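You operate a simulated robot arm through the tools that you are given. There is no shell and no other tool. Be economical: measure what you need, move in short steps, check, and stop when the job is done.

You run a simulated robot arm. Do the job below in one go: nothing can be reset, and whatever is moved stays where it is left.

## Task
Open manifold valve one and let the big white band keg come up to 1 bar.
Fine: lock its coupler; at that pressure shut the valve, then free the coupler; the keg vents, manifold valves two to four and the other big kegs' grips stay; nothing spills.

Only the result counts: the job must be done as asked and must still hold three seconds after the hand-in. Knocking over, shifting, dropping, spilling or breaking anything else fails it.

## Robot
A 6-joint arm with a two-finger parallel gripper on a trunk, on a base that drives. Base frame: it is fixed to the floor where the robot stands at the start and does not move with it; the origin is under the middle of the robot, x ahead of it, y to its left, z up; the surface under the hand at the start is at about z = 0.64. Readings come in m, rad, newtons and seconds.
With the tool pointing down near the work surface it reaches from about 0.3 to 0.7 m from the robot's upright axis, wherever it stands. Its first joint turns from -2.897 to 2.897 rad. Places, roughly: big keg with white band [0.5, -0.2, 0.4]; blue coupler grip [1, -0.2, 0.8]; blue valve handle marked four [0.6, 1.2, 1.4]; blue valve handle marked one [0.3, 1.2, 0.8]; blue valve handle marked three [0.5, 1.2, 1.2]; blue valve handle marked two [0.4, 1.2, 1]; gauge of white band keg [0.7, -0.2, 0.8]; green coupler grip [1.5, -0.2, 0.8]; orange grip of blue band keg [0.9, -0.3, 0.8]; orange grip of green band keg [1.3, -0.3, 0.8]; orange grip of white band keg [0.4, -0.3, 0.8]; white coupler grip [0.5, -0.2, 0.8]. Payload 4.1 kg.
Tool frame: the origin (TCP) lies between the finger pads and is the grasp point; the fingertips stand 0.023 m ahead of it; z points along the fingers, y is the line along which they close. The gripper opens to 0.094 m. The fingers are 0.038 m wide and 0.01 m thick; the gripper's body (0.054 by 0.096 m) begins 0.039 m behind the TCP.
Orientation is that of the tool frame in the base frame, as [roll, pitch, yaw] about the fixed x, y, z axes, in that order (R = Rz(yaw) Ry(pitch) Rx(roll)). With the fingers straight down and closing along the base's y, the tool's x points along the base's -x, its y along +y and its z along -z.

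## Interface
- The arm moves only by the tool send_rows. Its argument "moves" is a list of rows, each a list of 2 entries, a list of its own where there are three numbers: the shift along the tool's x, y, z in units of 200 mm (1.0 is 200 mm), then the turn, a rotation vector about the tool's x, y, z in units of 45 degrees (1.0 is 45 degrees). In form: [[[tx, ty, tz], [wx, wy, wz]], ...]. A call has 1 to 20 rows; each row is the pose to reach, as a shift and turn from the pose commanded when the call began, along the tool's axes at that moment. "grip" is the closure, from 0 (fully open) to 1 (shut), set as the call begins (left out, the last holds). A call with a number of a shift or a turn outside -1 to 1 is refused whole. Each row takes 0.2 s and may step no farther than 0.05 m and 0.15 rad from the row before; otherwise, or with a gripper value out of range, the whole call is refused. A pose out of reach is approached as far as the arm can. The call stops where the force on the tool passes 90 N (or 10 N more than at its start, if that is more) or the arm is blocked; 0.2 s more then pass. The fingers move at their own pace (about 0.045 m/s each) and stop on an object; they squeeze with about 33 N. The grip force told is the motor's: it shows also when the fingers shut on nothing. Time passes only in rows, and 0.2 s behind the last, so rows that repeat a pose let the fingers close. The reply holds the time, the measured pose of the TCP, the force on the tool along the base axes, the opening and the grip force, in the units named above and with some noise, with the torque about the TCP (base axes, N m) and any sound that the robot's microphone picked up.
- Cameras (640 x 400 px; columns grow to the right, rows downward): "scene" is now at [-0.0067, 0.1045, 1.4617]; the picture's right is [-0.76, -0.65, 0.00], its down [-0.44, 0.52, -0.73] and it looks along [0.47, -0.56, -0.68] (base axes); focal length 292 px, centre (320, 200). "wrist" rides on the gripper at [0.086, 0.016, -0.074] in the tool frame; the picture's right is [-0.18, 0.98, 0.00], its down [-0.58, -0.11, -0.81] and it looks along [-0.79, -0.15, 0.59] (tool axes); focal length 243 px, centre (320, 200). There is no depth. A picture from a camera that has moved, and an enlarged one, comes with that camera's place and axes in the base frame and with its lens.
- snapshot(camera): a new picture of that camera. No time passes.
- raise_lower(by): slides the trunk up (or, below 0, down) by that many m; the arm and the scene camera ride with it, the base frame stays. It gives what a move gives, with no picture.
- steer(legs): drives the robot by 1 to 6 legs, each [ahead, turn to the left] in m and rad, along the robot's own axes; the way and the turn of a leg run together, so that a leg with both is an arc; at most 1.5 m and 3.142 rad a leg. The arm and the cameras ride along, it lands a little off, and it stops where it bumps. It gives what a move gives.
- pan_tilt(pan, tilt): turns the head with the scene camera to pan (to the left, within 2.705 rad either way) and tilt (down, from -0.506 to 1.204), counted from straight ahead of the robot. It gives what a move gives.
- inspect(camera, box): a new picture of the part [left, top, right, bottom] of that camera's present view, enlarged. No time passes.
- sign_off(): hands the job in; it is judged then, once.

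Go step by step. Nothing tells you exact positions but the pictures and the camera data: compare them with the known pose of the tool, close in by small moves and look again before you grip or let go. The budget is 120 turns and 78 pictures, counting those below and the enlarged ones. Unless the task says otherwise, let go and move clear before handing in, and close with one line.

The tools are called after ">>>" as name(argument=value, ...) on one line, values as JSON. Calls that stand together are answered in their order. send_rows: Moves the arm, as the interface text tells. Its arguments: {"type":"object","properties":{"moves":{"type":"array"},"grip":{"type":"number"}},"required":["moves"]} The other tools are called the same way: raise_lower (by) slides the trunk up or down; steer (legs) drives the base; pan_tilt (pan, tilt) turns the head that bears the scene camera; snapshot (camera) takes a picture; inspect (camera, box) takes an enlarged picture of a part of a camera's view; sign_off () hands the job in.

At the start:

```text
time_s: 0.0
tcp_pos: [0.3605, -0.2876, 1.0891]
tool_rot: [-3.141, 0.0, 3.139]
wrist_force: [-1.1, -0.8, 0.7]
wrist_torque: [-0.01, 0.01, 0.02]
finger_gap: 0.094
finger_force: 0.1
trunk travel left (down, up): [-0.425, 0.165]
robot x, y, heading: [0.0, 0.0003, -0.002]
head pan, tilt: [-0.867, 0.75]
```

scene: 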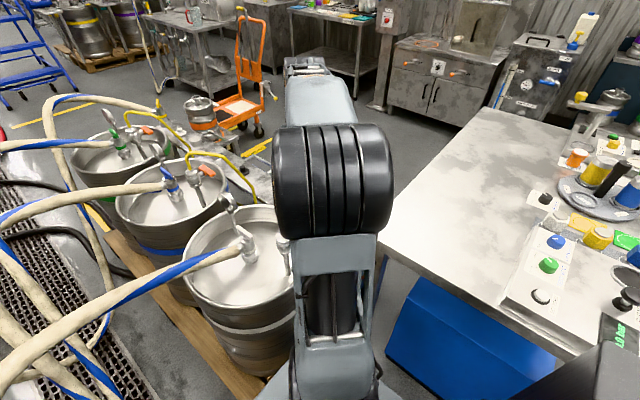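
wrist: 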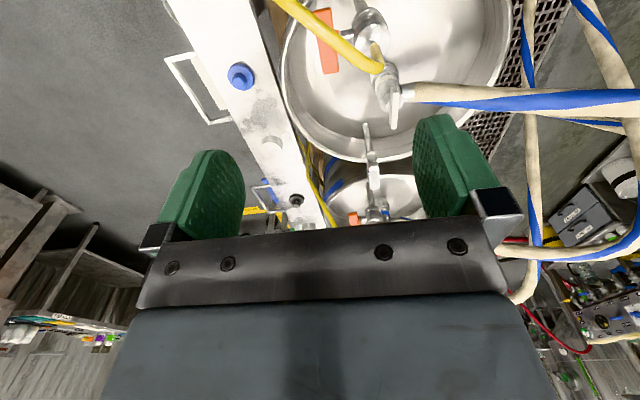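

I see three kegs ahead with couplers and a table to the right. I'll look first at the white keg and then at the valve manifold on the left.

>>> inspect(camera="wrist", box=[220, 0, 540, 200])

>>> inspect(camera="scene", box=[90, 90, 330, 330])

>>> pan_tilt(pan=1.3, tilt=0.35)

>>> snapshot(camera="scene")

```text
2.00 times, centred on (380, 100) of wrist
camera zoom: at [0.2743, -0.2705, 1.1646], right [0.18, 0.98, 0.0], down [0.58, -0.11, 0.81], along [0.79, -0.15, -0.59], focal length 485 px, centre (200, 400)
```

zoom: 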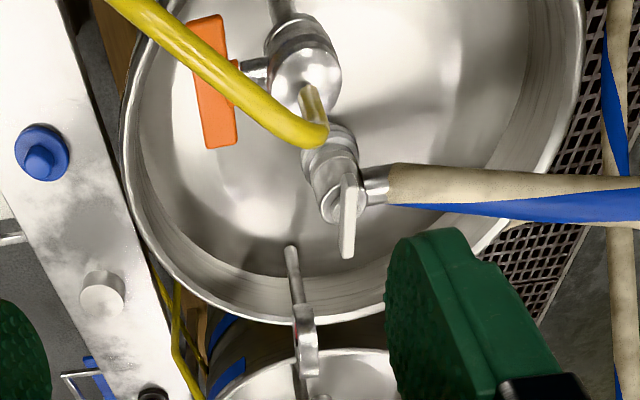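

```text
1.67 times, centred on (210, 210) of scene
camera zoom: at [-0.0067, 0.1045, 1.4617], right [-0.76, -0.65, 0.0], down [-0.44, 0.52, -0.73], along [0.47, -0.56, -0.68], focal length 486 px, centre (503, 183)
```

zoom: 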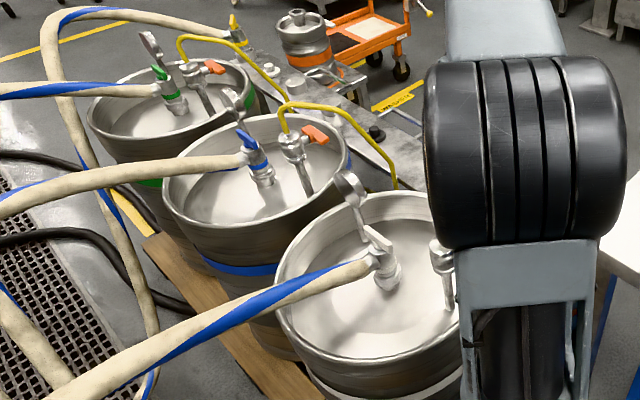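

```text
time_s: 2.0
tcp_pos: [0.3602, -0.2878, 1.0893]
tool_rot: [-3.141, 0.0, -3.141]
wrist_force: [-0.1, 0.2, 0.3]
wrist_torque: [0.0, -0.01, -0.02]
finger_gap: 0.094
finger_force: 0.1
trunk travel left (down, up): [-0.425, 0.165]
robot x, y, heading: [-0.0005, -0.0006, 0.002]
head pan, tilt: [1.3, 0.351]
```

```text
73 pictures are left
camera scene: at [-0.0353, 0.2575, 1.4974], right [0.96, -0.27, 0.0], down [-0.09, -0.33, -0.94], along [0.25, 0.9, -0.34], focal length 292 px, centre (320, 200)
```

scene: 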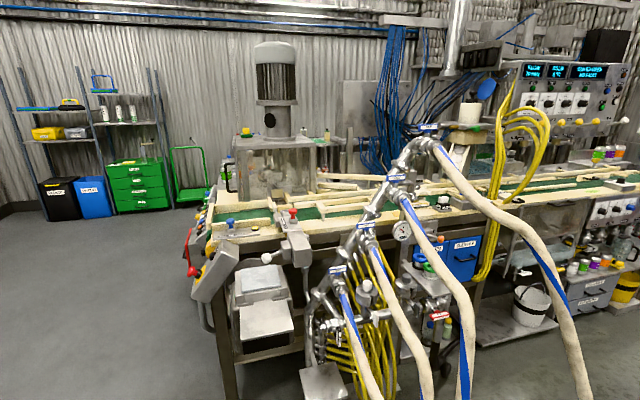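

The manifold is to the left, with valves stepping upward; I need a closer look at it.

>>> inspect(camera="scene", box=[290, 230, 450, 400])

>>> inspect(camera="scene", box=[340, 110, 480, 260])

>>> inspect(camera="scene", box=[480, 50, 640, 150])

>>> pan_tilt(pan=-0.2, tilt=0.8)

>>> snapshot(camera="scene")

```text
2.35 times, centred on (370, 315) of scene
camera zoom: at [-0.0353, 0.2575, 1.4974], right [0.96, -0.27, 0.0], down [-0.09, -0.33, -0.94], along [0.25, 0.9, -0.34], focal length 686 px, centre (202, -71)
```

zoom: 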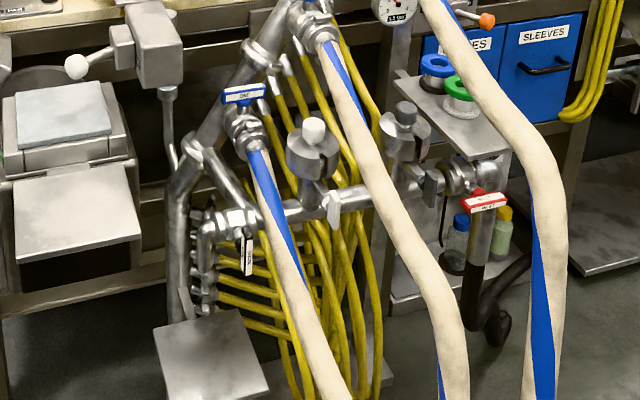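

```text
2.67 times, centred on (410, 185) of scene
camera zoom: at [-0.0353, 0.2575, 1.4974], right [0.96, -0.27, 0.0], down [-0.09, -0.33, -0.94], along [0.25, 0.9, -0.34], focal length 778 px, centre (80, 240)
```

zoom: 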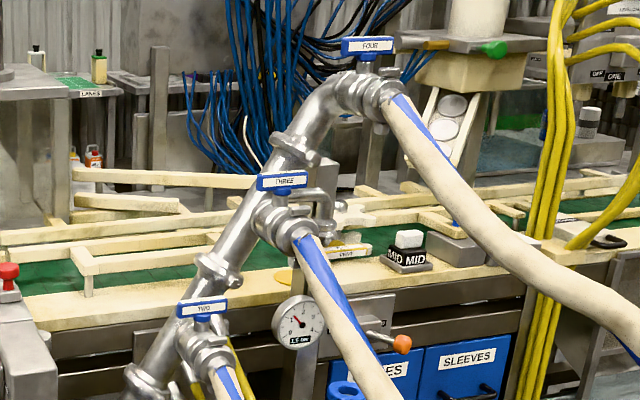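

```text
4.00 times, centred on (560, 100) of scene
camera zoom: at [-0.0353, 0.2575, 1.4974], right [0.96, -0.27, 0.0], down [-0.09, -0.33, -0.94], along [0.25, 0.9, -0.34], focal length 1166 px, centre (-640, 600)
```

zoom: 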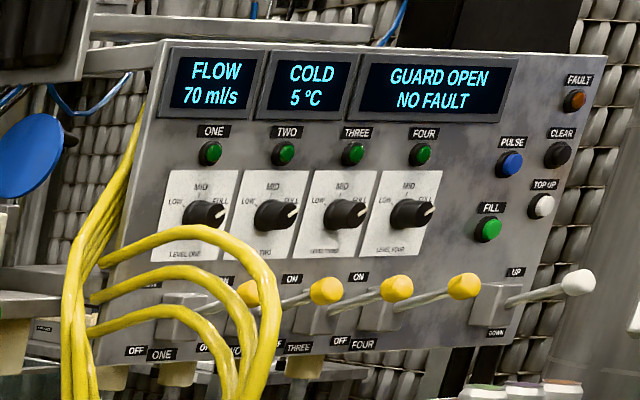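

```text
time_s: 3.6
tcp_pos: [0.3599, -0.2878, 1.0896]
tool_rot: [-3.141, 0.0, -3.141]
wrist_force: [-0.6, 0.0, 0.8]
wrist_torque: [-0.03, 0.01, -0.03]
finger_gap: 0.0941
finger_force: 0.1
trunk travel left (down, up): [-0.425, 0.165]
robot x, y, heading: [-0.0007, 0.0014, 0.0]
head pan, tilt: [-0.201, 0.799]
```

```text
69 pictures are left
camera scene: at [0.0188, 0.1517, 1.4578], right [-0.2, -0.98, 0.0], down [-0.7, 0.14, -0.7], along [0.68, -0.14, -0.72], focal length 292 px, centre (320, 200)
```

scene: 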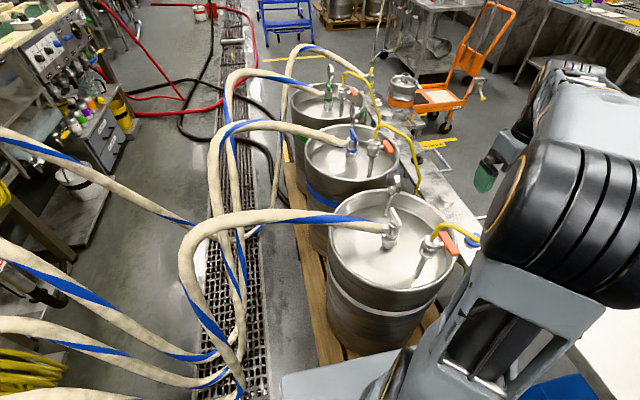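

Kegs: white band nearest, with gauge on its far rim. I zoom on its coupler, gauge, vent and the supply parts of the manifold.

>>> inspect(camera="scene", box=[320, 160, 480, 290])

>>> inspect(camera="scene", box=[290, 60, 410, 180])

```text
3.08 times, centred on (400, 225) of scene
camera zoom: at [0.0188, 0.1517, 1.4578], right [-0.2, -0.98, 0.0], down [-0.7, 0.14, -0.7], along [0.68, -0.14, -0.72], focal length 897 px, centre (74, 123)
```

zoom: 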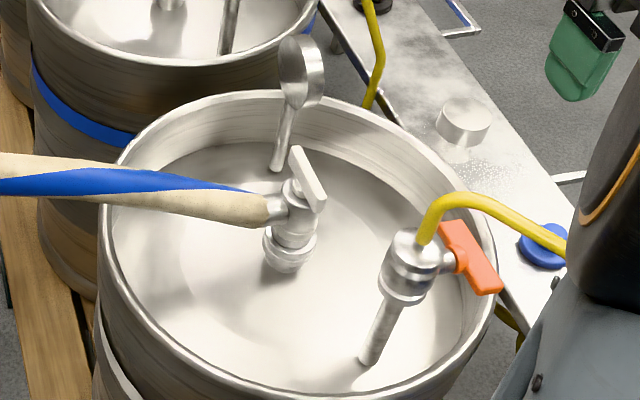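

```text
3.33 times, centred on (350, 120) of scene
camera zoom: at [0.0188, 0.1517, 1.4578], right [-0.2, -0.98, 0.0], down [-0.7, 0.14, -0.7], along [0.68, -0.14, -0.72], focal length 972 px, centre (220, 467)
```

zoom: 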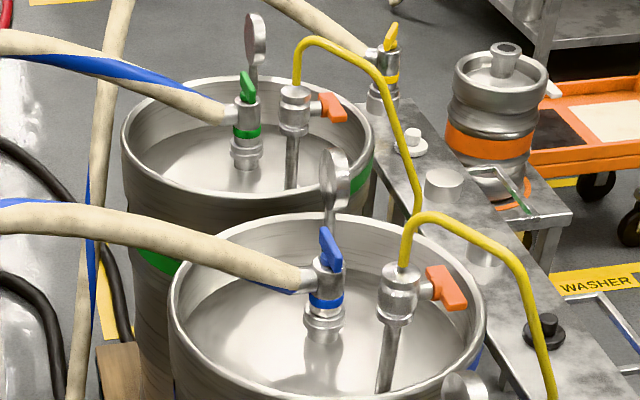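

The keg's gauge face seems to point to -y. I move the arm to -y and turn the wrist so its camera looks at the dial and coupler.

>>> send_rows(moves=[[[-0.1, -0.1, 0], [0, 0, -0.16]], [[-0.2, -0.2, 0], [0, 0, -0.33]], [[-0.3, -0.3, 0], [0, 0, -0.5]], [[-0.4, -0.45, 0], [0, 0, -0.66]], [[-0.5, -0.55, 0], [0, 0, -0.83]], [[-0.6, -0.66, 0], [0, 0, -1.0]]])

>>> snapshot(camera="wrist")

```text
time_s: 5.0
tcp_pos: [0.479, -0.4185, 1.0886]
tool_rot: [3.14, 0.0, -2.354]
wrist_force: [0.9, -0.3, -0.4]
wrist_torque: [-0.02, -0.05, 0.01]
finger_gap: 0.0939
finger_force: 0.0
trunk travel left (down, up): [-0.425, 0.165]
robot x, y, heading: [-0.0006, -0.0008, -0.003]
head pan, tilt: [-0.201, 0.799]
```

```text
66 pictures are left
camera wrist: at [0.4071, -0.4689, 1.1635], right [-0.57, 0.82, 0.0], down [0.49, 0.33, 0.81], along [0.66, 0.46, -0.59], focal length 243 px, centre (320, 200)
```

wrist: 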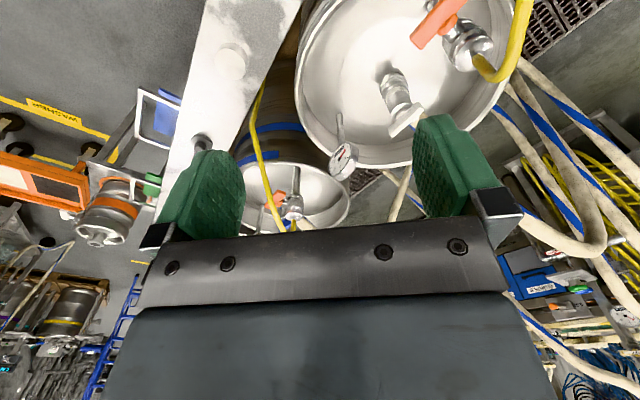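

The dial is now in view (upside down). Zoom on it and the coupler.

>>> inspect(camera="wrist", box=[320, 135, 370, 185])

>>> inspect(camera="wrist", box=[340, 0, 500, 140])

```text
8.00 times, centred on (345, 160) of wrist
camera zoom: at [0.4071, -0.4689, 1.1635], right [-0.57, 0.82, 0.0], down [0.49, 0.33, 0.81], along [0.66, 0.46, -0.59], focal length 1941 px, centre (120, 520)
```

zoom: 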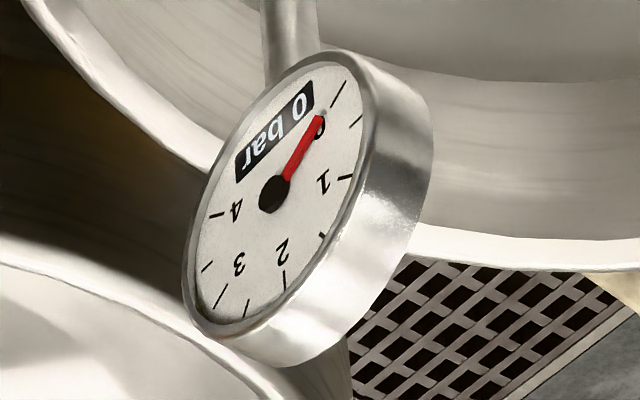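

```text
2.86 times, centred on (420, 70) of wrist
camera zoom: at [0.4071, -0.4689, 1.1635], right [-0.57, 0.82, 0.0], down [0.49, 0.33, 0.81], along [0.66, 0.46, -0.59], focal length 693 px, centre (34, 571)
```

zoom: 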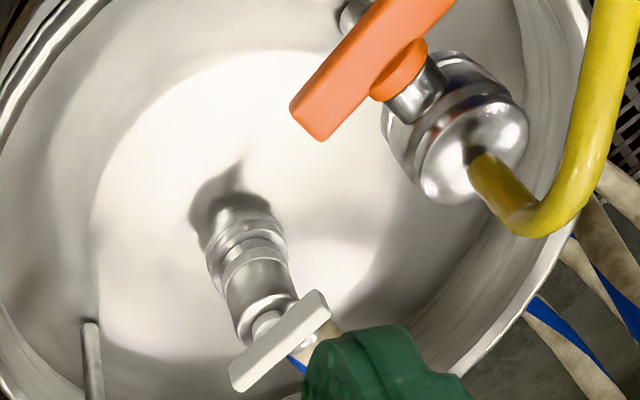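

The gauge reads 0 bar digitally. The white grip is a level bar about 7 cm long along x, near (0.53, -0.195, 0.80) atop the coupler; I go closer to see it and any marks.

>>> send_rows(moves=[[[-0.1, 0.16, 0.09], [0, 0, 0.16]], [[-0.19, 0.33, 0.18], [0, 0, 0.33]], [[-0.28, 0.49, 0.27], [0, 0, 0.5]], [[-0.38, 0.66, 0.36], [0, 0, 0.66]], [[-0.47, 0.82, 0.45], [0, 0, 0.83]], [[-0.566, 0.99, 0.55], [0, 0, 1.0]]])

>>> snapshot(camera="wrist")

```text
time_s: 6.5
tcp_pos: [0.4207, -0.2, 0.9788]
tool_rot: [3.141, 0.002, 3.139]
wrist_force: [-0.5, -0.5, 0.9]
wrist_torque: [0.02, 0.03, 0.02]
finger_gap: 0.0939
finger_force: 0.0
trunk travel left (down, up): [-0.425, 0.165]
robot x, y, heading: [-0.0034, -0.0034, -0.003]
head pan, tilt: [-0.201, 0.799]
```

```text
63 pictures are left
camera wrist: at [0.3345, -0.1831, 1.0556], right [0.19, 0.98, 0.0], down [0.58, -0.11, 0.81], along [0.79, -0.15, -0.59], focal length 243 px, centre (320, 200)
```

wrist: 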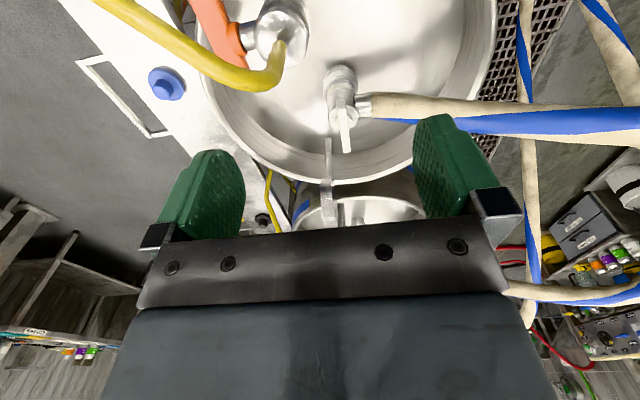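

>>> inspect(camera="wrist", box=[300, 50, 400, 170])

>>> inspect(camera="scene", box=[355, 180, 425, 250])

```text
3.33 times, centred on (350, 110) of wrist
camera zoom: at [0.3345, -0.1831, 1.0556], right [0.19, 0.98, 0.0], down [0.58, -0.11, 0.81], along [0.79, -0.15, -0.59], focal length 809 px, centre (220, 500)
```

zoom: 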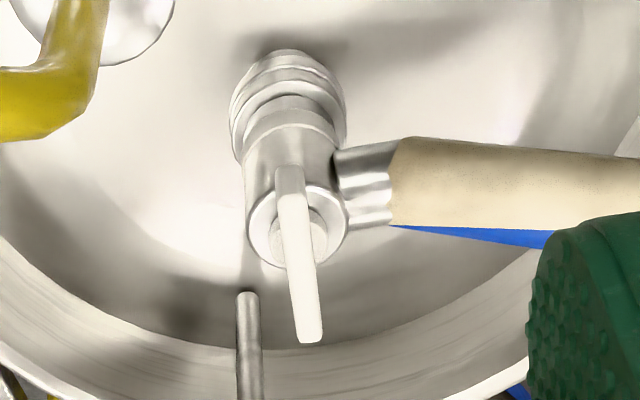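

```text
5.71 times, centred on (390, 215) of scene
camera zoom: at [0.0188, 0.1517, 1.4578], right [-0.2, -0.98, 0.0], down [-0.7, 0.14, -0.7], along [0.68, -0.14, -0.72], focal length 1666 px, centre (-80, 114)
```

zoom: 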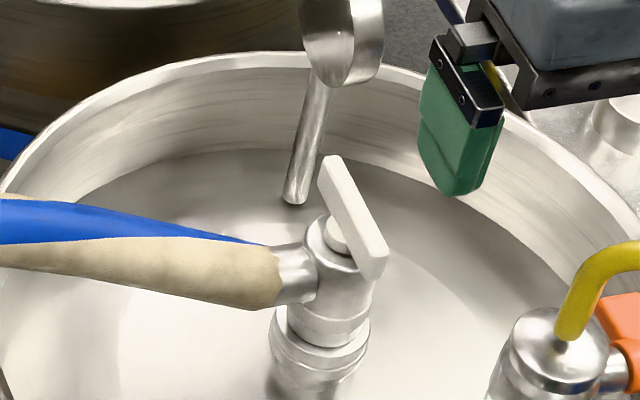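

The white grip is a plate on edge (about 7 cm x 1 cm) along x, centre about (0.541, -0.190), top z≈0.793, turning about a vertical hub. I half-close the fingers and hover above it.

>>> send_rows(moves=[[[-0.15, 0.01, 0.12], [0, 0, 0]], [[-0.3, 0.025, 0.25], [0, 0, 0]], [[-0.45, 0.04, 0.4], [0, 0, 0]], [[-0.6, 0.05, 0.545], [0, 0, 0]]], grip=0.55)

>>> snapshot(camera="wrist")

>>> pan_tilt(pan=-0.35, tilt=0.85)

>>> snapshot(camera="scene")

```text
time_s: 7.5
tcp_pos: [0.54, -0.1893, 0.8696]
tool_rot: [-3.14, 0.0, 3.141]
wrist_force: [-0.1, -0.2, -0.1]
wrist_torque: [0.01, -0.01, 0.04]
finger_gap: 0.0422
finger_force: 0.0
trunk travel left (down, up): [-0.425, 0.165]
robot x, y, heading: [0.0009, 0.0016, 0.0]
head pan, tilt: [-0.201, 0.799]
```

```text
60 pictures are left
camera wrist: at [0.4546, -0.1726, 0.9444], right [0.18, 0.98, 0.0], down [0.58, -0.11, 0.81], along [0.79, -0.15, -0.59], focal length 243 px, centre (320, 200)
```

wrist: 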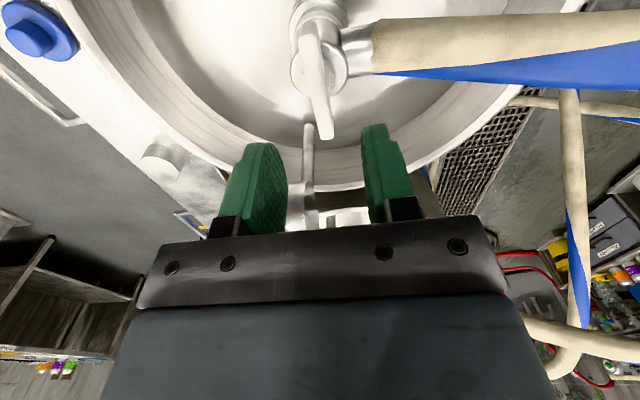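

```text
time_s: 8.2
tcp_pos: [0.539, -0.189, 0.8689]
tool_rot: [-3.14, -0.002, 3.141]
wrist_force: [-1.0, -0.1, 0.7]
wrist_torque: [-0.01, 0.01, 0.02]
finger_gap: 0.0421
finger_force: 0.1
trunk travel left (down, up): [-0.425, 0.165]
robot x, y, heading: [0.0024, 0.0026, 0.0]
head pan, tilt: [-0.351, 0.85]
```

```text
59 pictures are left
camera scene: at [0.0132, 0.141, 1.4537], right [-0.34, -0.94, 0.0], down [-0.71, 0.26, -0.66], along [0.62, -0.23, -0.75], focal length 292 px, centre (320, 200)
```

scene: 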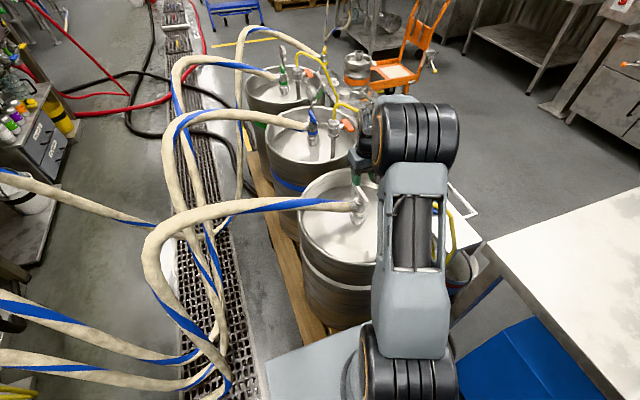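

The fingers straddle the plate correctly. Descend to TCP z≈0.797 and close.

>>> send_rows(moves=[[[0, -0.005, 0.15], [0, 0, 0]], [[0, -0.005, 0.27], [0, 0, 0]], [[0, -0.005, 0.365], [0, 0, 0]]])

>>> snapshot(camera="wrist")

```text
time_s: 8.9
tcp_pos: [0.5409, -0.1898, 0.7955]
tool_rot: [3.141, 0.001, -3.141]
wrist_force: [-0.2, 0.4, -0.8]
wrist_torque: [-0.01, -0.02, -0.02]
finger_gap: 0.0422
finger_force: 0.0
trunk travel left (down, up): [-0.425, 0.165]
robot x, y, heading: [0.0008, 0.0026, 0.003]
head pan, tilt: [-0.351, 0.85]
```

```text
58 pictures are left
camera wrist: at [0.4546, -0.1721, 0.8713], right [0.18, 0.98, 0.0], down [0.58, -0.11, 0.81], along [0.79, -0.15, -0.59], focal length 243 px, centre (320, 200)
```

wrist: 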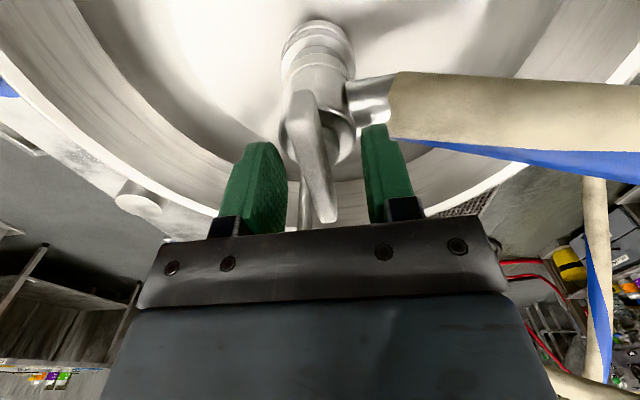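

The plate lies between the fingers; close on it.

>>> send_rows(moves=[[[0, 0, 0], [0, 0, 0]], [[0, 0, 0], [0, 0, 0]], [[0, 0, 0], [0, 0, 0]], [[0, 0, 0], [0, 0, 0]]], grip=1)

>>> snapshot(camera="wrist")

```text
time_s: 9.9
tcp_pos: [0.5406, -0.1896, 0.7961]
tool_rot: [3.141, -0.001, 3.141]
wrist_force: [-0.5, -3.9, -0.4]
wrist_torque: [-0.24, -0.01, -0.03]
finger_gap: 0.0106
finger_force: 33.3
trunk travel left (down, up): [-0.425, 0.165]
robot x, y, heading: [-0.0042, -0.0005, -0.0]
head pan, tilt: [-0.351, 0.85]
```

```text
57 pictures are left
camera wrist: at [0.4545, -0.1728, 0.8715], right [0.18, 0.98, 0.0], down [0.58, -0.11, 0.81], along [0.79, -0.15, -0.59], focal length 243 px, centre (320, 200)
```

wrist: 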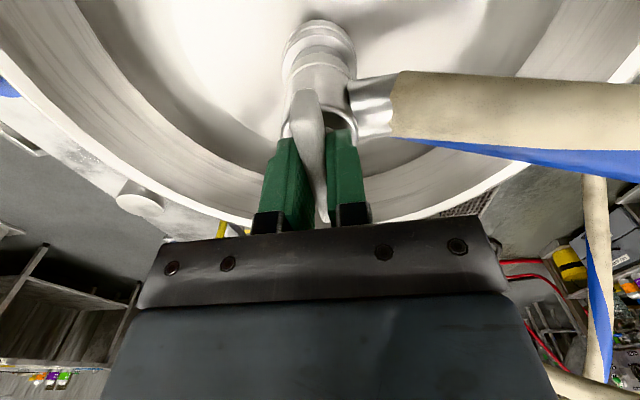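

Held (gap 0.0106). Try a small clockwise turn (seen from above) and read the torque.

>>> send_rows(moves=[[[0, 0, 0], [0, 0, 0.1]], [[0, 0, 0], [0, 0, 0.2]], [[0, 0, 0], [0, 0, 0.2]]])

```text
time_s: 10.8
tcp_pos: [0.5404, -0.1883, 0.7959]
tool_rot: [-3.141, -0.002, 2.985]
wrist_force: [-1.6, -0.3, 0.7]
wrist_torque: [-0.02, 0.09, 0.01]
finger_gap: 0.0107
finger_force: 33.1
trunk travel left (down, up): [-0.425, 0.165]
robot x, y, heading: [-0.0016, -0.0007, -0.001]
head pan, tilt: [-0.351, 0.85]
```

It turned with little torque. Continue clockwise.

>>> send_rows(moves=[[[0, 0, 0], [0, 0, 0.18]], [[0, 0, 0], [0, 0, 0.36]], [[0, 0, 0], [0, 0, 0.54]], [[0, 0, 0], [0, 0, 0.7]]])

>>> snapshot(camera="wrist")

```text
time_s: 11.8
tcp_pos: [0.5398, -0.1897, 0.7959]
tool_rot: [-3.141, -0.001, 2.434]
wrist_force: [-1.4, 2.8, -0.6]
wrist_torque: [-0.01, -0.06, 0.02]
finger_gap: 0.0107
finger_force: 33.3
trunk travel left (down, up): [-0.425, 0.165]
robot x, y, heading: [0.001, -0.0024, -0.001]
head pan, tilt: [-0.351, 0.85]
```

```text
56 pictures are left
camera wrist: at [0.486, -0.1203, 0.8716], right [0.78, 0.63, 0.0], down [0.37, -0.46, 0.81], along [0.5, -0.63, -0.59], focal length 243 px, centre (320, 200)
```

wrist: 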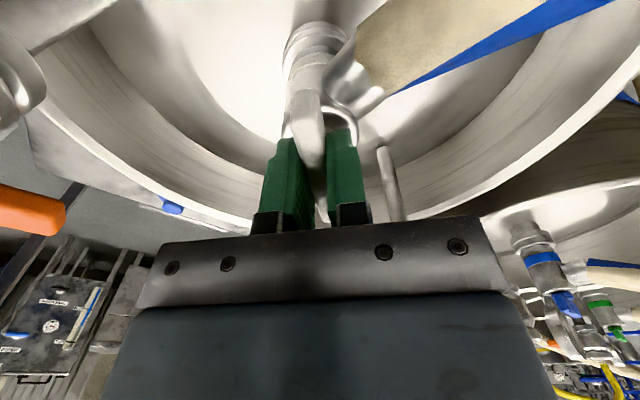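

The plate turns with the gripper. Continue the remaining half to 90°.

>>> send_rows(moves=[[[0, 0, 0], [0, 0, 0.18]], [[0, 0, 0], [0, 0, 0.36]], [[0, 0, 0], [0, 0, 0.54]], [[0, 0, 0], [0, 0, 0.72]], [[0, 0, 0], [0, 0, 0.9]], [[0, 0, 0], [0, 0, 1.0]]])

>>> snapshot(camera="wrist")

```text
time_s: 13.2
tcp_pos: [0.541, -0.1885, 0.796]
tool_rot: [-3.141, -0.002, 1.648]
wrist_force: [-1.5, 4.8, -6.8]
wrist_torque: [0.15, 0.01, 0.0]
finger_gap: 0.0108
finger_force: 33.3
trunk travel left (down, up): [-0.425, 0.165]
robot x, y, heading: [0.0011, -0.0011, 0.0]
head pan, tilt: [-0.351, 0.85]
```

```text
55 pictures are left
camera wrist: at [0.5504, -0.1016, 0.8715], right [0.99, -0.11, 0.0], down [-0.06, -0.59, 0.81], along [-0.09, -0.8, -0.59], focal length 243 px, centre (320, 200)
```

wrist: 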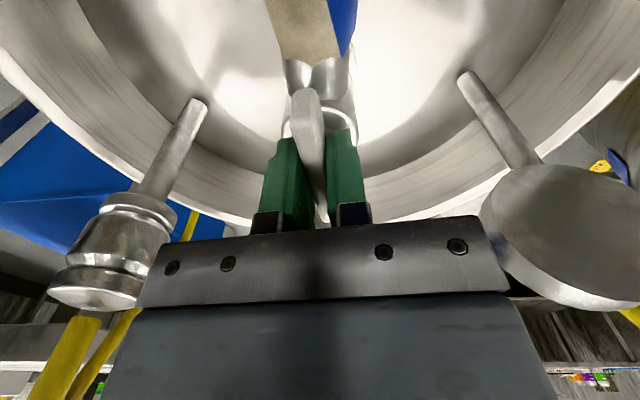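

No stop yet; now at yaw 1.648, about 86°. Turn a bit more to find the end stop.

>>> send_rows(moves=[[[0, 0, 0], [0, 0, 0.1]], [[0, 0, 0], [0, 0, 0.1]]])

```text
time_s: 13.8
tcp_pos: [0.5393, -0.1899, 0.7949]
tool_rot: [-3.136, -0.001, 1.569]
wrist_force: [-3.0, 7.5, -11.1]
wrist_torque: [0.17, -0.04, -0.01]
finger_gap: 0.0106
finger_force: 33.0
trunk travel left (down, up): [-0.425, 0.165]
robot x, y, heading: [-0.0023, 0.0016, 0.0]
head pan, tilt: [-0.351, 0.85]
```

Still no rotational stop, but a downward pull is growing. Turn a touch further and look.

>>> send_rows(moves=[[[0, 0, 0], [0, 0, 0.1]], [[0, 0, 0], [0, 0, 0.1]]])

>>> inspect(camera="scene", box=[310, 140, 440, 260])

>>> inspect(camera="wrist", box=[240, 0, 420, 240])

```text
time_s: 14.3
tcp_pos: [0.539, -0.1902, 0.796]
tool_rot: [-3.138, -0.001, 1.492]
wrist_force: [-6.4, 5.3, -11.8]
wrist_torque: [-0.32, 0.03, 1.33]
finger_gap: 0.011
finger_force: 33.2
trunk travel left (down, up): [-0.425, 0.165]
robot x, y, heading: [0.0011, -0.0033, -0.002]
head pan, tilt: [-0.351, 0.85]
```

```text
3.33 times, centred on (375, 200) of scene
camera zoom: at [0.0144, 0.1409, 1.4536], right [-0.34, -0.94, 0.0], down [-0.71, 0.26, -0.66], along [0.62, -0.23, -0.75], focal length 972 px, centre (137, 200)
```

zoom: 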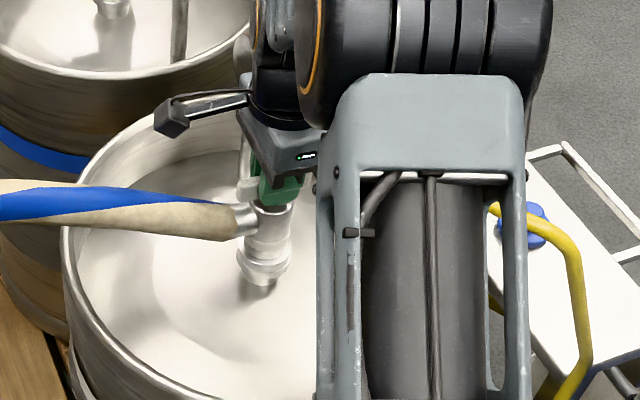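

```text
1.67 times, centred on (330, 120) of wrist
camera zoom: at [0.5637, -0.104, 0.8715], right [0.97, -0.26, 0.0], down [-0.15, -0.57, 0.81], along [-0.21, -0.78, -0.59], focal length 404 px, centre (303, 333)
```

zoom: 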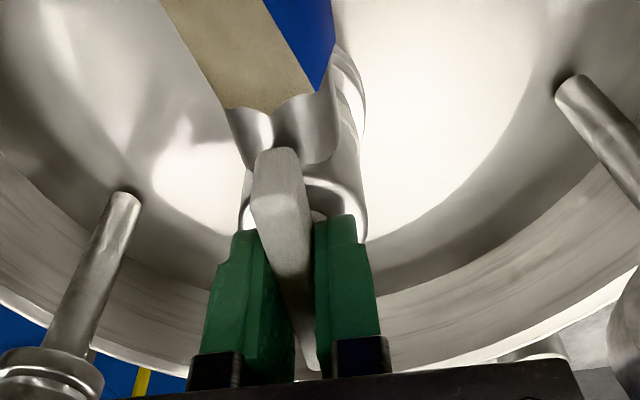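

A stop appears at 90° (torque 1.33): the coupler should be locked. I relieve the twist, open, and rise.

>>> send_rows(moves=[[[0, 0, 0], [0, 0, -0.1]], [[0, 0, 0], [0, 0, -0.1]]])

>>> send_rows(moves=[[[0, 0, 0], [0, 0, 0]], [[0, 0, 0], [0, 0, 0]], [[0, 0, 0], [0, 0, 0]], [[0, 0, -0.1], [0, 0, 0]], [[0, 0, -0.25], [0, 0, 0]], [[0, 0, -0.5], [0, 0, 0]], [[0, 0, -0.75], [0, 0, 0]], [[0, 0, -1.0], [0, 0, 0]]], grip=0.55)

>>> snapshot(camera="wrist")

```text
time_s: 14.9
tcp_pos: [0.5407, -0.1904, 0.7964]
tool_rot: [-3.14, -0.002, 1.57]
wrist_force: [-6.3, 5.7, -13.4]
wrist_torque: [0.23, 0.06, -0.01]
finger_gap: 0.0105
finger_force: 33.1
trunk travel left (down, up): [-0.425, 0.165]
robot x, y, heading: [0.0015, 0.0007, 0.001]
head pan, tilt: [-0.351, 0.85]
```

```text
time_s: 16.8
tcp_pos: [0.5396, -0.1908, 0.9991]
tool_rot: [-3.141, 0.0, 1.57]
wrist_force: [-0.1, 0.1, -0.1]
wrist_torque: [0.0, -0.01, -0.01]
finger_gap: 0.0424
finger_force: 0.1
trunk travel left (down, up): [-0.425, 0.165]
robot x, y, heading: [0.0006, -0.0032, 0.0]
head pan, tilt: [-0.351, 0.85]
```

```text
52 pictures are left
camera wrist: at [0.5555, -0.1033, 1.0749], right [0.98, -0.18, 0.0], down [-0.11, -0.58, 0.81], along [-0.15, -0.79, -0.59], focal length 243 px, centre (320, 200)
```

wrist: 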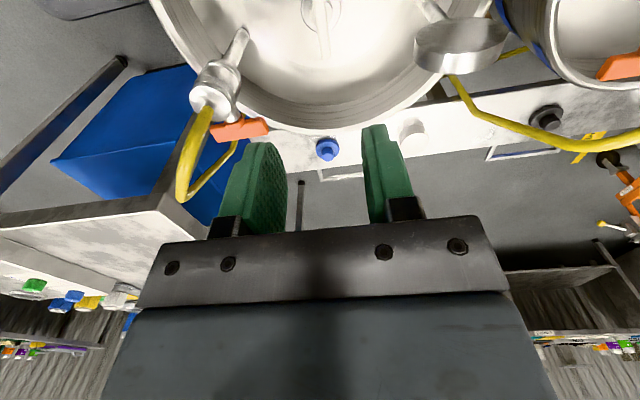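

The grip is along the hose and the coupler locked. Next I retract the arm and check the floor around the base before driving to the manifold.

>>> send_rows(moves=[[[0, -0.2, -0.1], [0, 0, -0.16]], [[0, -0.4, -0.2], [0, 0, -0.33]], [[0, -0.6, -0.3], [0, 0, -0.5]], [[0, -0.75, -0.4], [0, 0, -0.66]], [[0, -0.85, -0.5], [0, 0, -0.83]], [[0, -0.95, -0.6], [0, 0, -1.0]]])

>>> pan_tilt(pan=1.2, tilt=0.95)

>>> snapshot(camera="scene")

>>> pan_tilt(pan=2.2, tilt=0.7)

>>> snapshot(camera="scene")

```text
time_s: 18.1
tcp_pos: [0.3492, -0.1891, 1.1184]
tool_rot: [3.141, 0.001, 2.358]
wrist_force: [0.7, -0.7, -0.2]
wrist_torque: [-0.01, 0.04, 0.0]
finger_gap: 0.0423
finger_force: 0.0
trunk travel left (down, up): [-0.425, 0.165]
robot x, y, heading: [-0.0019, -0.0006, -0.003]
head pan, tilt: [-0.351, 0.85]
```

```text
time_s: 19.8
tcp_pos: [0.3497, -0.1909, 1.1177]
tool_rot: [-3.141, 0.0, 2.357]
wrist_force: [-0.7, -0.4, 0.5]
wrist_torque: [-0.01, 0.01, 0.0]
finger_gap: 0.0423
finger_force: 0.1
trunk travel left (down, up): [-0.425, 0.165]
robot x, y, heading: [0.0031, 0.0016, 0.001]
head pan, tilt: [1.201, 0.949]
```

```text
51 pictures are left
camera scene: at [-0.0339, 0.2357, 1.4462], right [0.93, -0.36, 0.0], down [-0.29, -0.76, -0.58], along [0.21, 0.54, -0.81], focal length 292 px, centre (320, 200)
```

scene: 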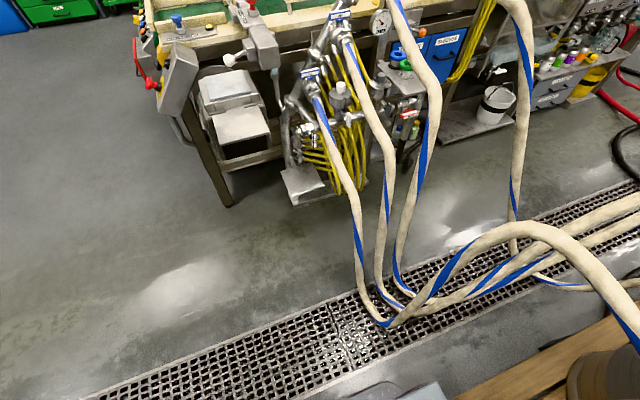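

```text
time_s: 21.1
tcp_pos: [0.3501, -0.1895, 1.1176]
tool_rot: [-3.141, -0.001, 2.356]
wrist_force: [-0.4, 0.1, -0.3]
wrist_torque: [-0.02, -0.03, -0.01]
finger_gap: 0.0424
finger_force: 0.0
trunk travel left (down, up): [-0.425, 0.165]
robot x, y, heading: [-0.0012, 0.0003, 0.003]
head pan, tilt: [2.201, 0.7]
```

```text
50 pictures are left
camera scene: at [-0.1102, 0.2366, 1.466], right [0.81, 0.59, 0.0], down [0.38, -0.52, -0.76], along [-0.45, 0.62, -0.64], focal length 292 px, centre (320, 200)
```

scene: 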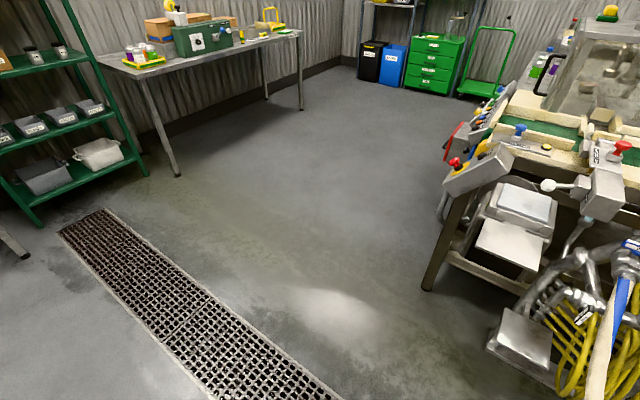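

The floor to the left is clear, hoses lie at x > 0.3. I check directly behind before backing up.

>>> pan_tilt(pan=2.7, tilt=0.85)

>>> snapshot(camera="scene")

>>> pan_tilt(pan=-1.7, tilt=1.0)

>>> snapshot(camera="scene")

```text
time_s: 22.0
tcp_pos: [0.3503, -0.1897, 1.1178]
tool_rot: [3.141, 0.0, 2.355]
wrist_force: [0.0, -0.2, 0.2]
wrist_torque: [0.02, 0.02, -0.02]
finger_gap: 0.0423
finger_force: 0.0
trunk travel left (down, up): [-0.425, 0.165]
robot x, y, heading: [0.0, 0.0008, -0.001]
head pan, tilt: [2.7, 0.85]
```

```text
49 pictures are left
camera scene: at [-0.1309, 0.2014, 1.4537], right [0.43, 0.9, 0.0], down [0.68, -0.32, -0.66], along [-0.6, 0.28, -0.75], focal length 292 px, centre (320, 200)
```

scene: 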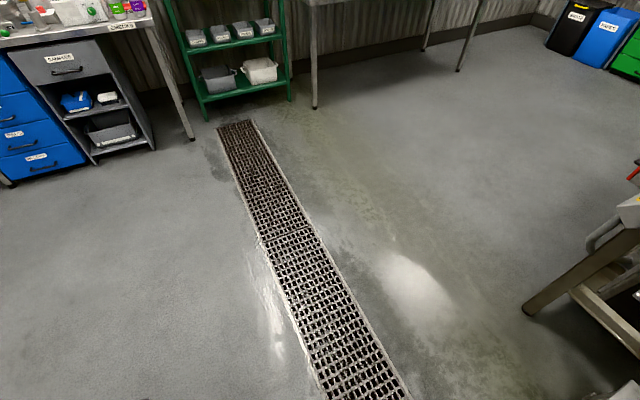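

```text
time_s: 25.5
tcp_pos: [0.3503, -0.1893, 1.1166]
tool_rot: [-3.142, 0.001, 2.358]
wrist_force: [0.6, -0.3, -0.9]
wrist_torque: [-0.01, 0.03, 0.0]
finger_gap: 0.0424
finger_force: 0.0
trunk travel left (down, up): [-0.425, 0.165]
robot x, y, heading: [0.0021, -0.0028, -0.002]
head pan, tilt: [-1.7, 1.0]
```

```text
48 pictures are left
camera scene: at [-0.0692, 0.0988, 1.4426], right [-0.99, 0.13, 0.0], down [0.11, 0.83, -0.54], along [-0.07, -0.54, -0.84], focal length 292 px, centre (320, 200)
```

scene: 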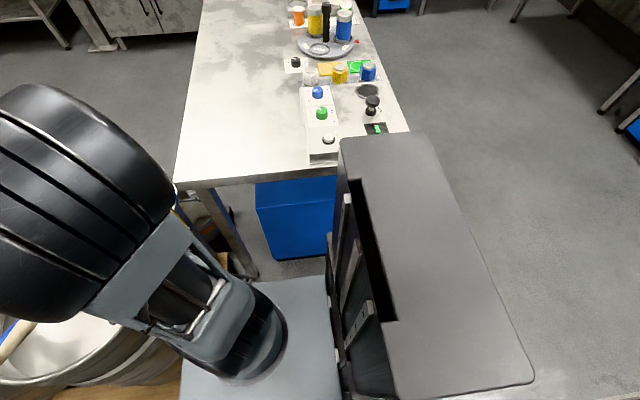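

Behind and left are clear. I back up 0.3 m, turn left, and drive to about (-0.08, 0.74) facing +y.

>>> steer(legs=[[-0.3, 0], [0, 1.282], [0.772, 0], [0, 0.289]])

>>> pan_tilt(pan=-0.5, tilt=0.75)

>>> snapshot(camera="scene")

>>> snapshot(camera="wrist")

```text
time_s: 35.4
tcp_pos: [0.1196, 1.0833, 1.1187]
tool_rot: [-3.141, -0.001, -2.362]
wrist_force: [-1.0, -0.1, -0.4]
wrist_torque: [-0.02, -0.02, -0.01]
finger_gap: 0.0423
finger_force: 0.0
trunk travel left (down, up): [-0.425, 0.165]
robot x, y, heading: [-0.0735, 0.7378, 1.565]
head pan, tilt: [-1.7, 1.0]
```

```text
time_s: 36.8
tcp_pos: [0.1189, 1.0837, 1.1177]
tool_rot: [-3.141, 0.0, -2.364]
wrist_force: [0.7, 0.6, 0.1]
wrist_torque: [-0.02, -0.02, 0.01]
finger_gap: 0.0424
finger_force: 0.0
trunk travel left (down, up): [-0.425, 0.165]
robot x, y, heading: [-0.0728, 0.7359, 1.559]
head pan, tilt: [-0.499, 0.75]
```

```text
47 pictures are left
camera scene: at [-0.2001, 0.7505, 1.4617], right [0.87, -0.49, 0.0], down [-0.33, -0.6, -0.73], along [0.36, 0.64, -0.68], focal length 292 px, centre (320, 200)
```

scene: 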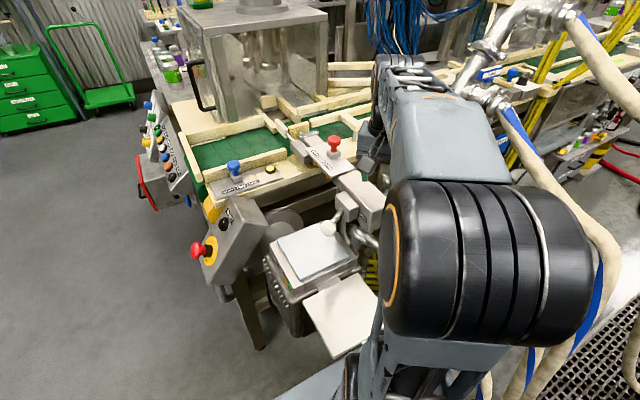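

```text
46 pictures are left
camera wrist: at [0.0473, 1.0352, 1.1932], right [-0.56, 0.83, 0.0], down [0.49, 0.33, 0.81], along [0.67, 0.45, -0.59], focal length 243 px, centre (320, 200)
```

wrist: 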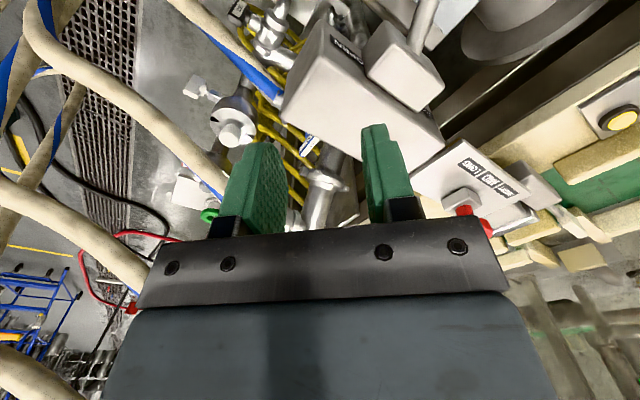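

I'm at the manifold. Zoom the wrist view around handle one and the box next to it.

>>> inspect(camera="wrist", box=[180, 0, 450, 220])

```text
1.82 times, centred on (315, 110) of wrist
camera zoom: at [0.0473, 1.0352, 1.1932], right [-0.56, 0.83, 0.0], down [0.49, 0.33, 0.81], along [0.67, 0.45, -0.59], focal length 441 px, centre (329, 364)
```

zoom: 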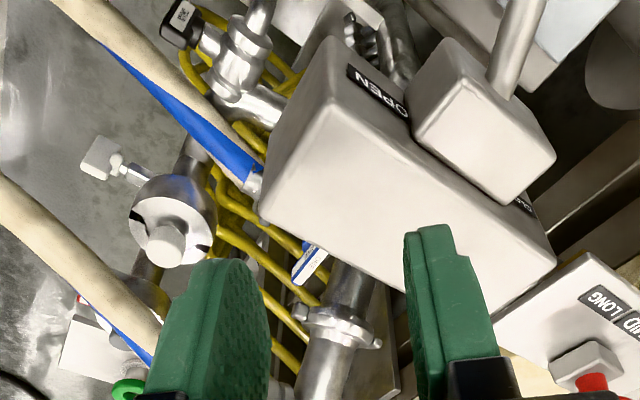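

The OPEN/CLOSE box sits near (0.14, 1.16, 0.99), close left of valve one, so clearance matters. I move the hand back to -y, facing +y, to view handle one from the front.

>>> send_rows(moves=[[[0.05, -0.16, 0], [0, 0, -0.16]], [[0.02, -0.33, 0.05], [0, 0, -0.33]], [[-0.02, -0.49, 0.1], [0, 0, -0.5]], [[-0.05, -0.66, 0.2], [0, 0, -0.66]], [[-0.08, -0.82, 0.28], [0, 0, -0.83]], [[-0.106, -0.98, 0.35], [0, 0, -1.0]]])

>>> snapshot(camera="wrist")

```text
time_s: 38.2
tcp_pos: [0.2746, 0.96, 1.0486]
tool_rot: [3.14, 0.001, -1.578]
wrist_force: [-0.2, 1.0, -0.5]
wrist_torque: [-0.03, -0.03, -0.05]
finger_gap: 0.0422
finger_force: 0.1
trunk travel left (down, up): [-0.425, 0.165]
robot x, y, heading: [-0.0722, 0.7366, 1.561]
head pan, tilt: [-0.499, 0.75]
```

```text
44 pictures are left
camera wrist: at [0.2581, 0.8745, 1.1242], right [-0.98, 0.19, 0.0], down [0.11, 0.58, 0.81], along [0.15, 0.79, -0.59], focal length 243 px, centre (320, 200)
```

wrist: 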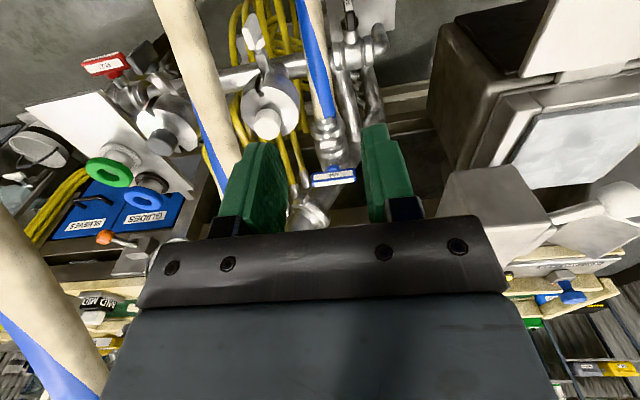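

Handle one's centre comes out at about (0.295, 1.186, 0.844), bar across the pipe; box's near face is at x≈0.17. Closer look at the handle and at the manifold gauge.

>>> inspect(camera="wrist", box=[280, 90, 400, 210])

>>> pan_tilt(pan=-0.75, tilt=0.5)

>>> snapshot(camera="scene")

```text
3.33 times, centred on (340, 150) of wrist
camera zoom: at [0.2581, 0.8745, 1.1242], right [-0.98, 0.19, 0.0], down [0.11, 0.58, 0.81], along [0.15, 0.79, -0.59], focal length 809 px, centre (253, 367)
```

zoom: 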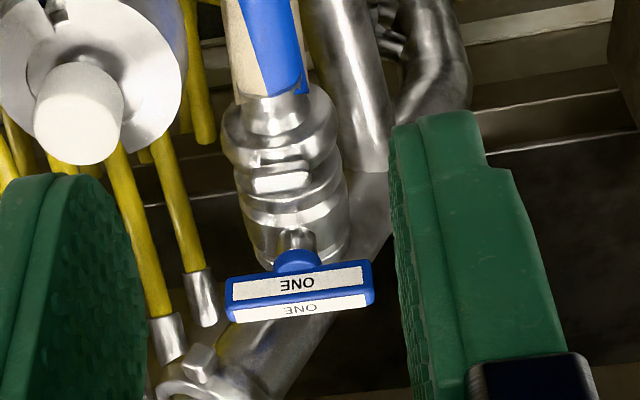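

```text
time_s: 39.0
tcp_pos: [0.2742, 0.9613, 1.0484]
tool_rot: [-3.14, -0.001, -1.58]
wrist_force: [0.4, 0.4, 0.5]
wrist_torque: [0.0, -0.03, 0.01]
finger_gap: 0.0422
finger_force: 0.1
trunk travel left (down, up): [-0.425, 0.165]
robot x, y, heading: [-0.0754, 0.7362, 1.57]
head pan, tilt: [-0.75, 0.499]
```

```text
42 pictures are left
camera scene: at [-0.1779, 0.7442, 1.4836], right [0.73, -0.69, 0.0], down [-0.33, -0.35, -0.88], along [0.6, 0.64, -0.48], focal length 292 px, centre (320, 200)
```

scene: 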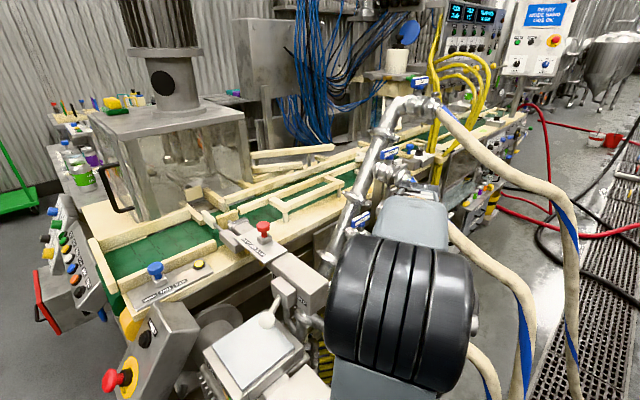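

Bar one spans x 0.256–0.329 at y≈1.185, z≈0.834–0.853. I come over it with the camera kept to the -x-y diagonal so it clears the box.

>>> send_rows(moves=[[[-0.12, -0.01, 0.0], [0, 0, 0.16]], [[-0.24, -0.03, 0.0], [0, 0, 0.33]], [[-0.36, -0.045, 0.03], [0, 0, 0.5]], [[-0.48, -0.06, 0.05], [0, 0, 0.66]], [[-0.6, -0.075, 0.08], [0, 0, 0.83]], [[-0.7, -0.09, 0.1], [0, 0, 1.0]]])

>>> snapshot(camera="wrist")

>>> snapshot(camera="scene")

```text
time_s: 40.4
tcp_pos: [0.2929, 1.1005, 1.0283]
tool_rot: [3.14, -0.001, -2.365]
wrist_force: [0.8, -0.6, -0.6]
wrist_torque: [0.02, 0.03, -0.01]
finger_gap: 0.0421
finger_force: 0.1
trunk travel left (down, up): [-0.425, 0.165]
robot x, y, heading: [-0.074, 0.7357, 1.563]
head pan, tilt: [-0.75, 0.499]
```

```text
41 pictures are left
camera wrist: at [0.2196, 1.0517, 1.1034], right [-0.56, 0.83, 0.0], down [0.49, 0.33, 0.81], along [0.67, 0.45, -0.59], focal length 243 px, centre (320, 200)
```

wrist: 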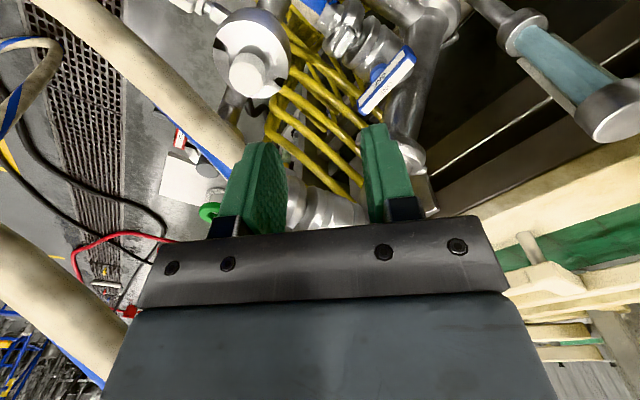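

```text
40 pictures are left
camera scene: at [-0.1777, 0.7443, 1.4837], right [0.73, -0.69, 0.0], down [-0.33, -0.35, -0.88], along [0.6, 0.64, -0.48], focal length 292 px, centre (320, 200)
```

scene: 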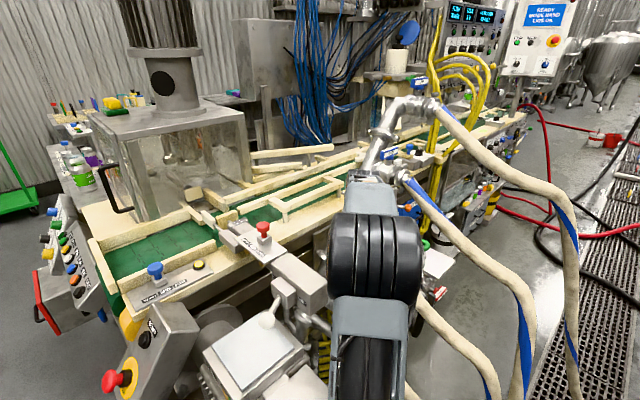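

Handle one is where computed: (0.294, 1.186). I check clearance to handle two before descending.

>>> inspect(camera="scene", box=[310, 130, 470, 270])

```text
2.86 times, centred on (390, 200) of scene
camera zoom: at [-0.1777, 0.7443, 1.4837], right [0.73, -0.69, 0.0], down [-0.33, -0.35, -0.88], along [0.6, 0.64, -0.48], focal length 833 px, centre (120, 200)
```

zoom: 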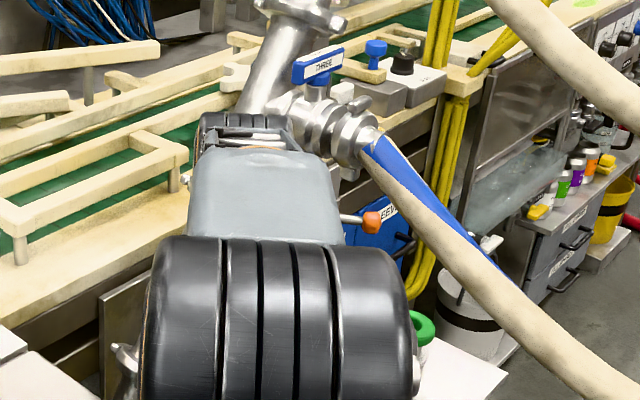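

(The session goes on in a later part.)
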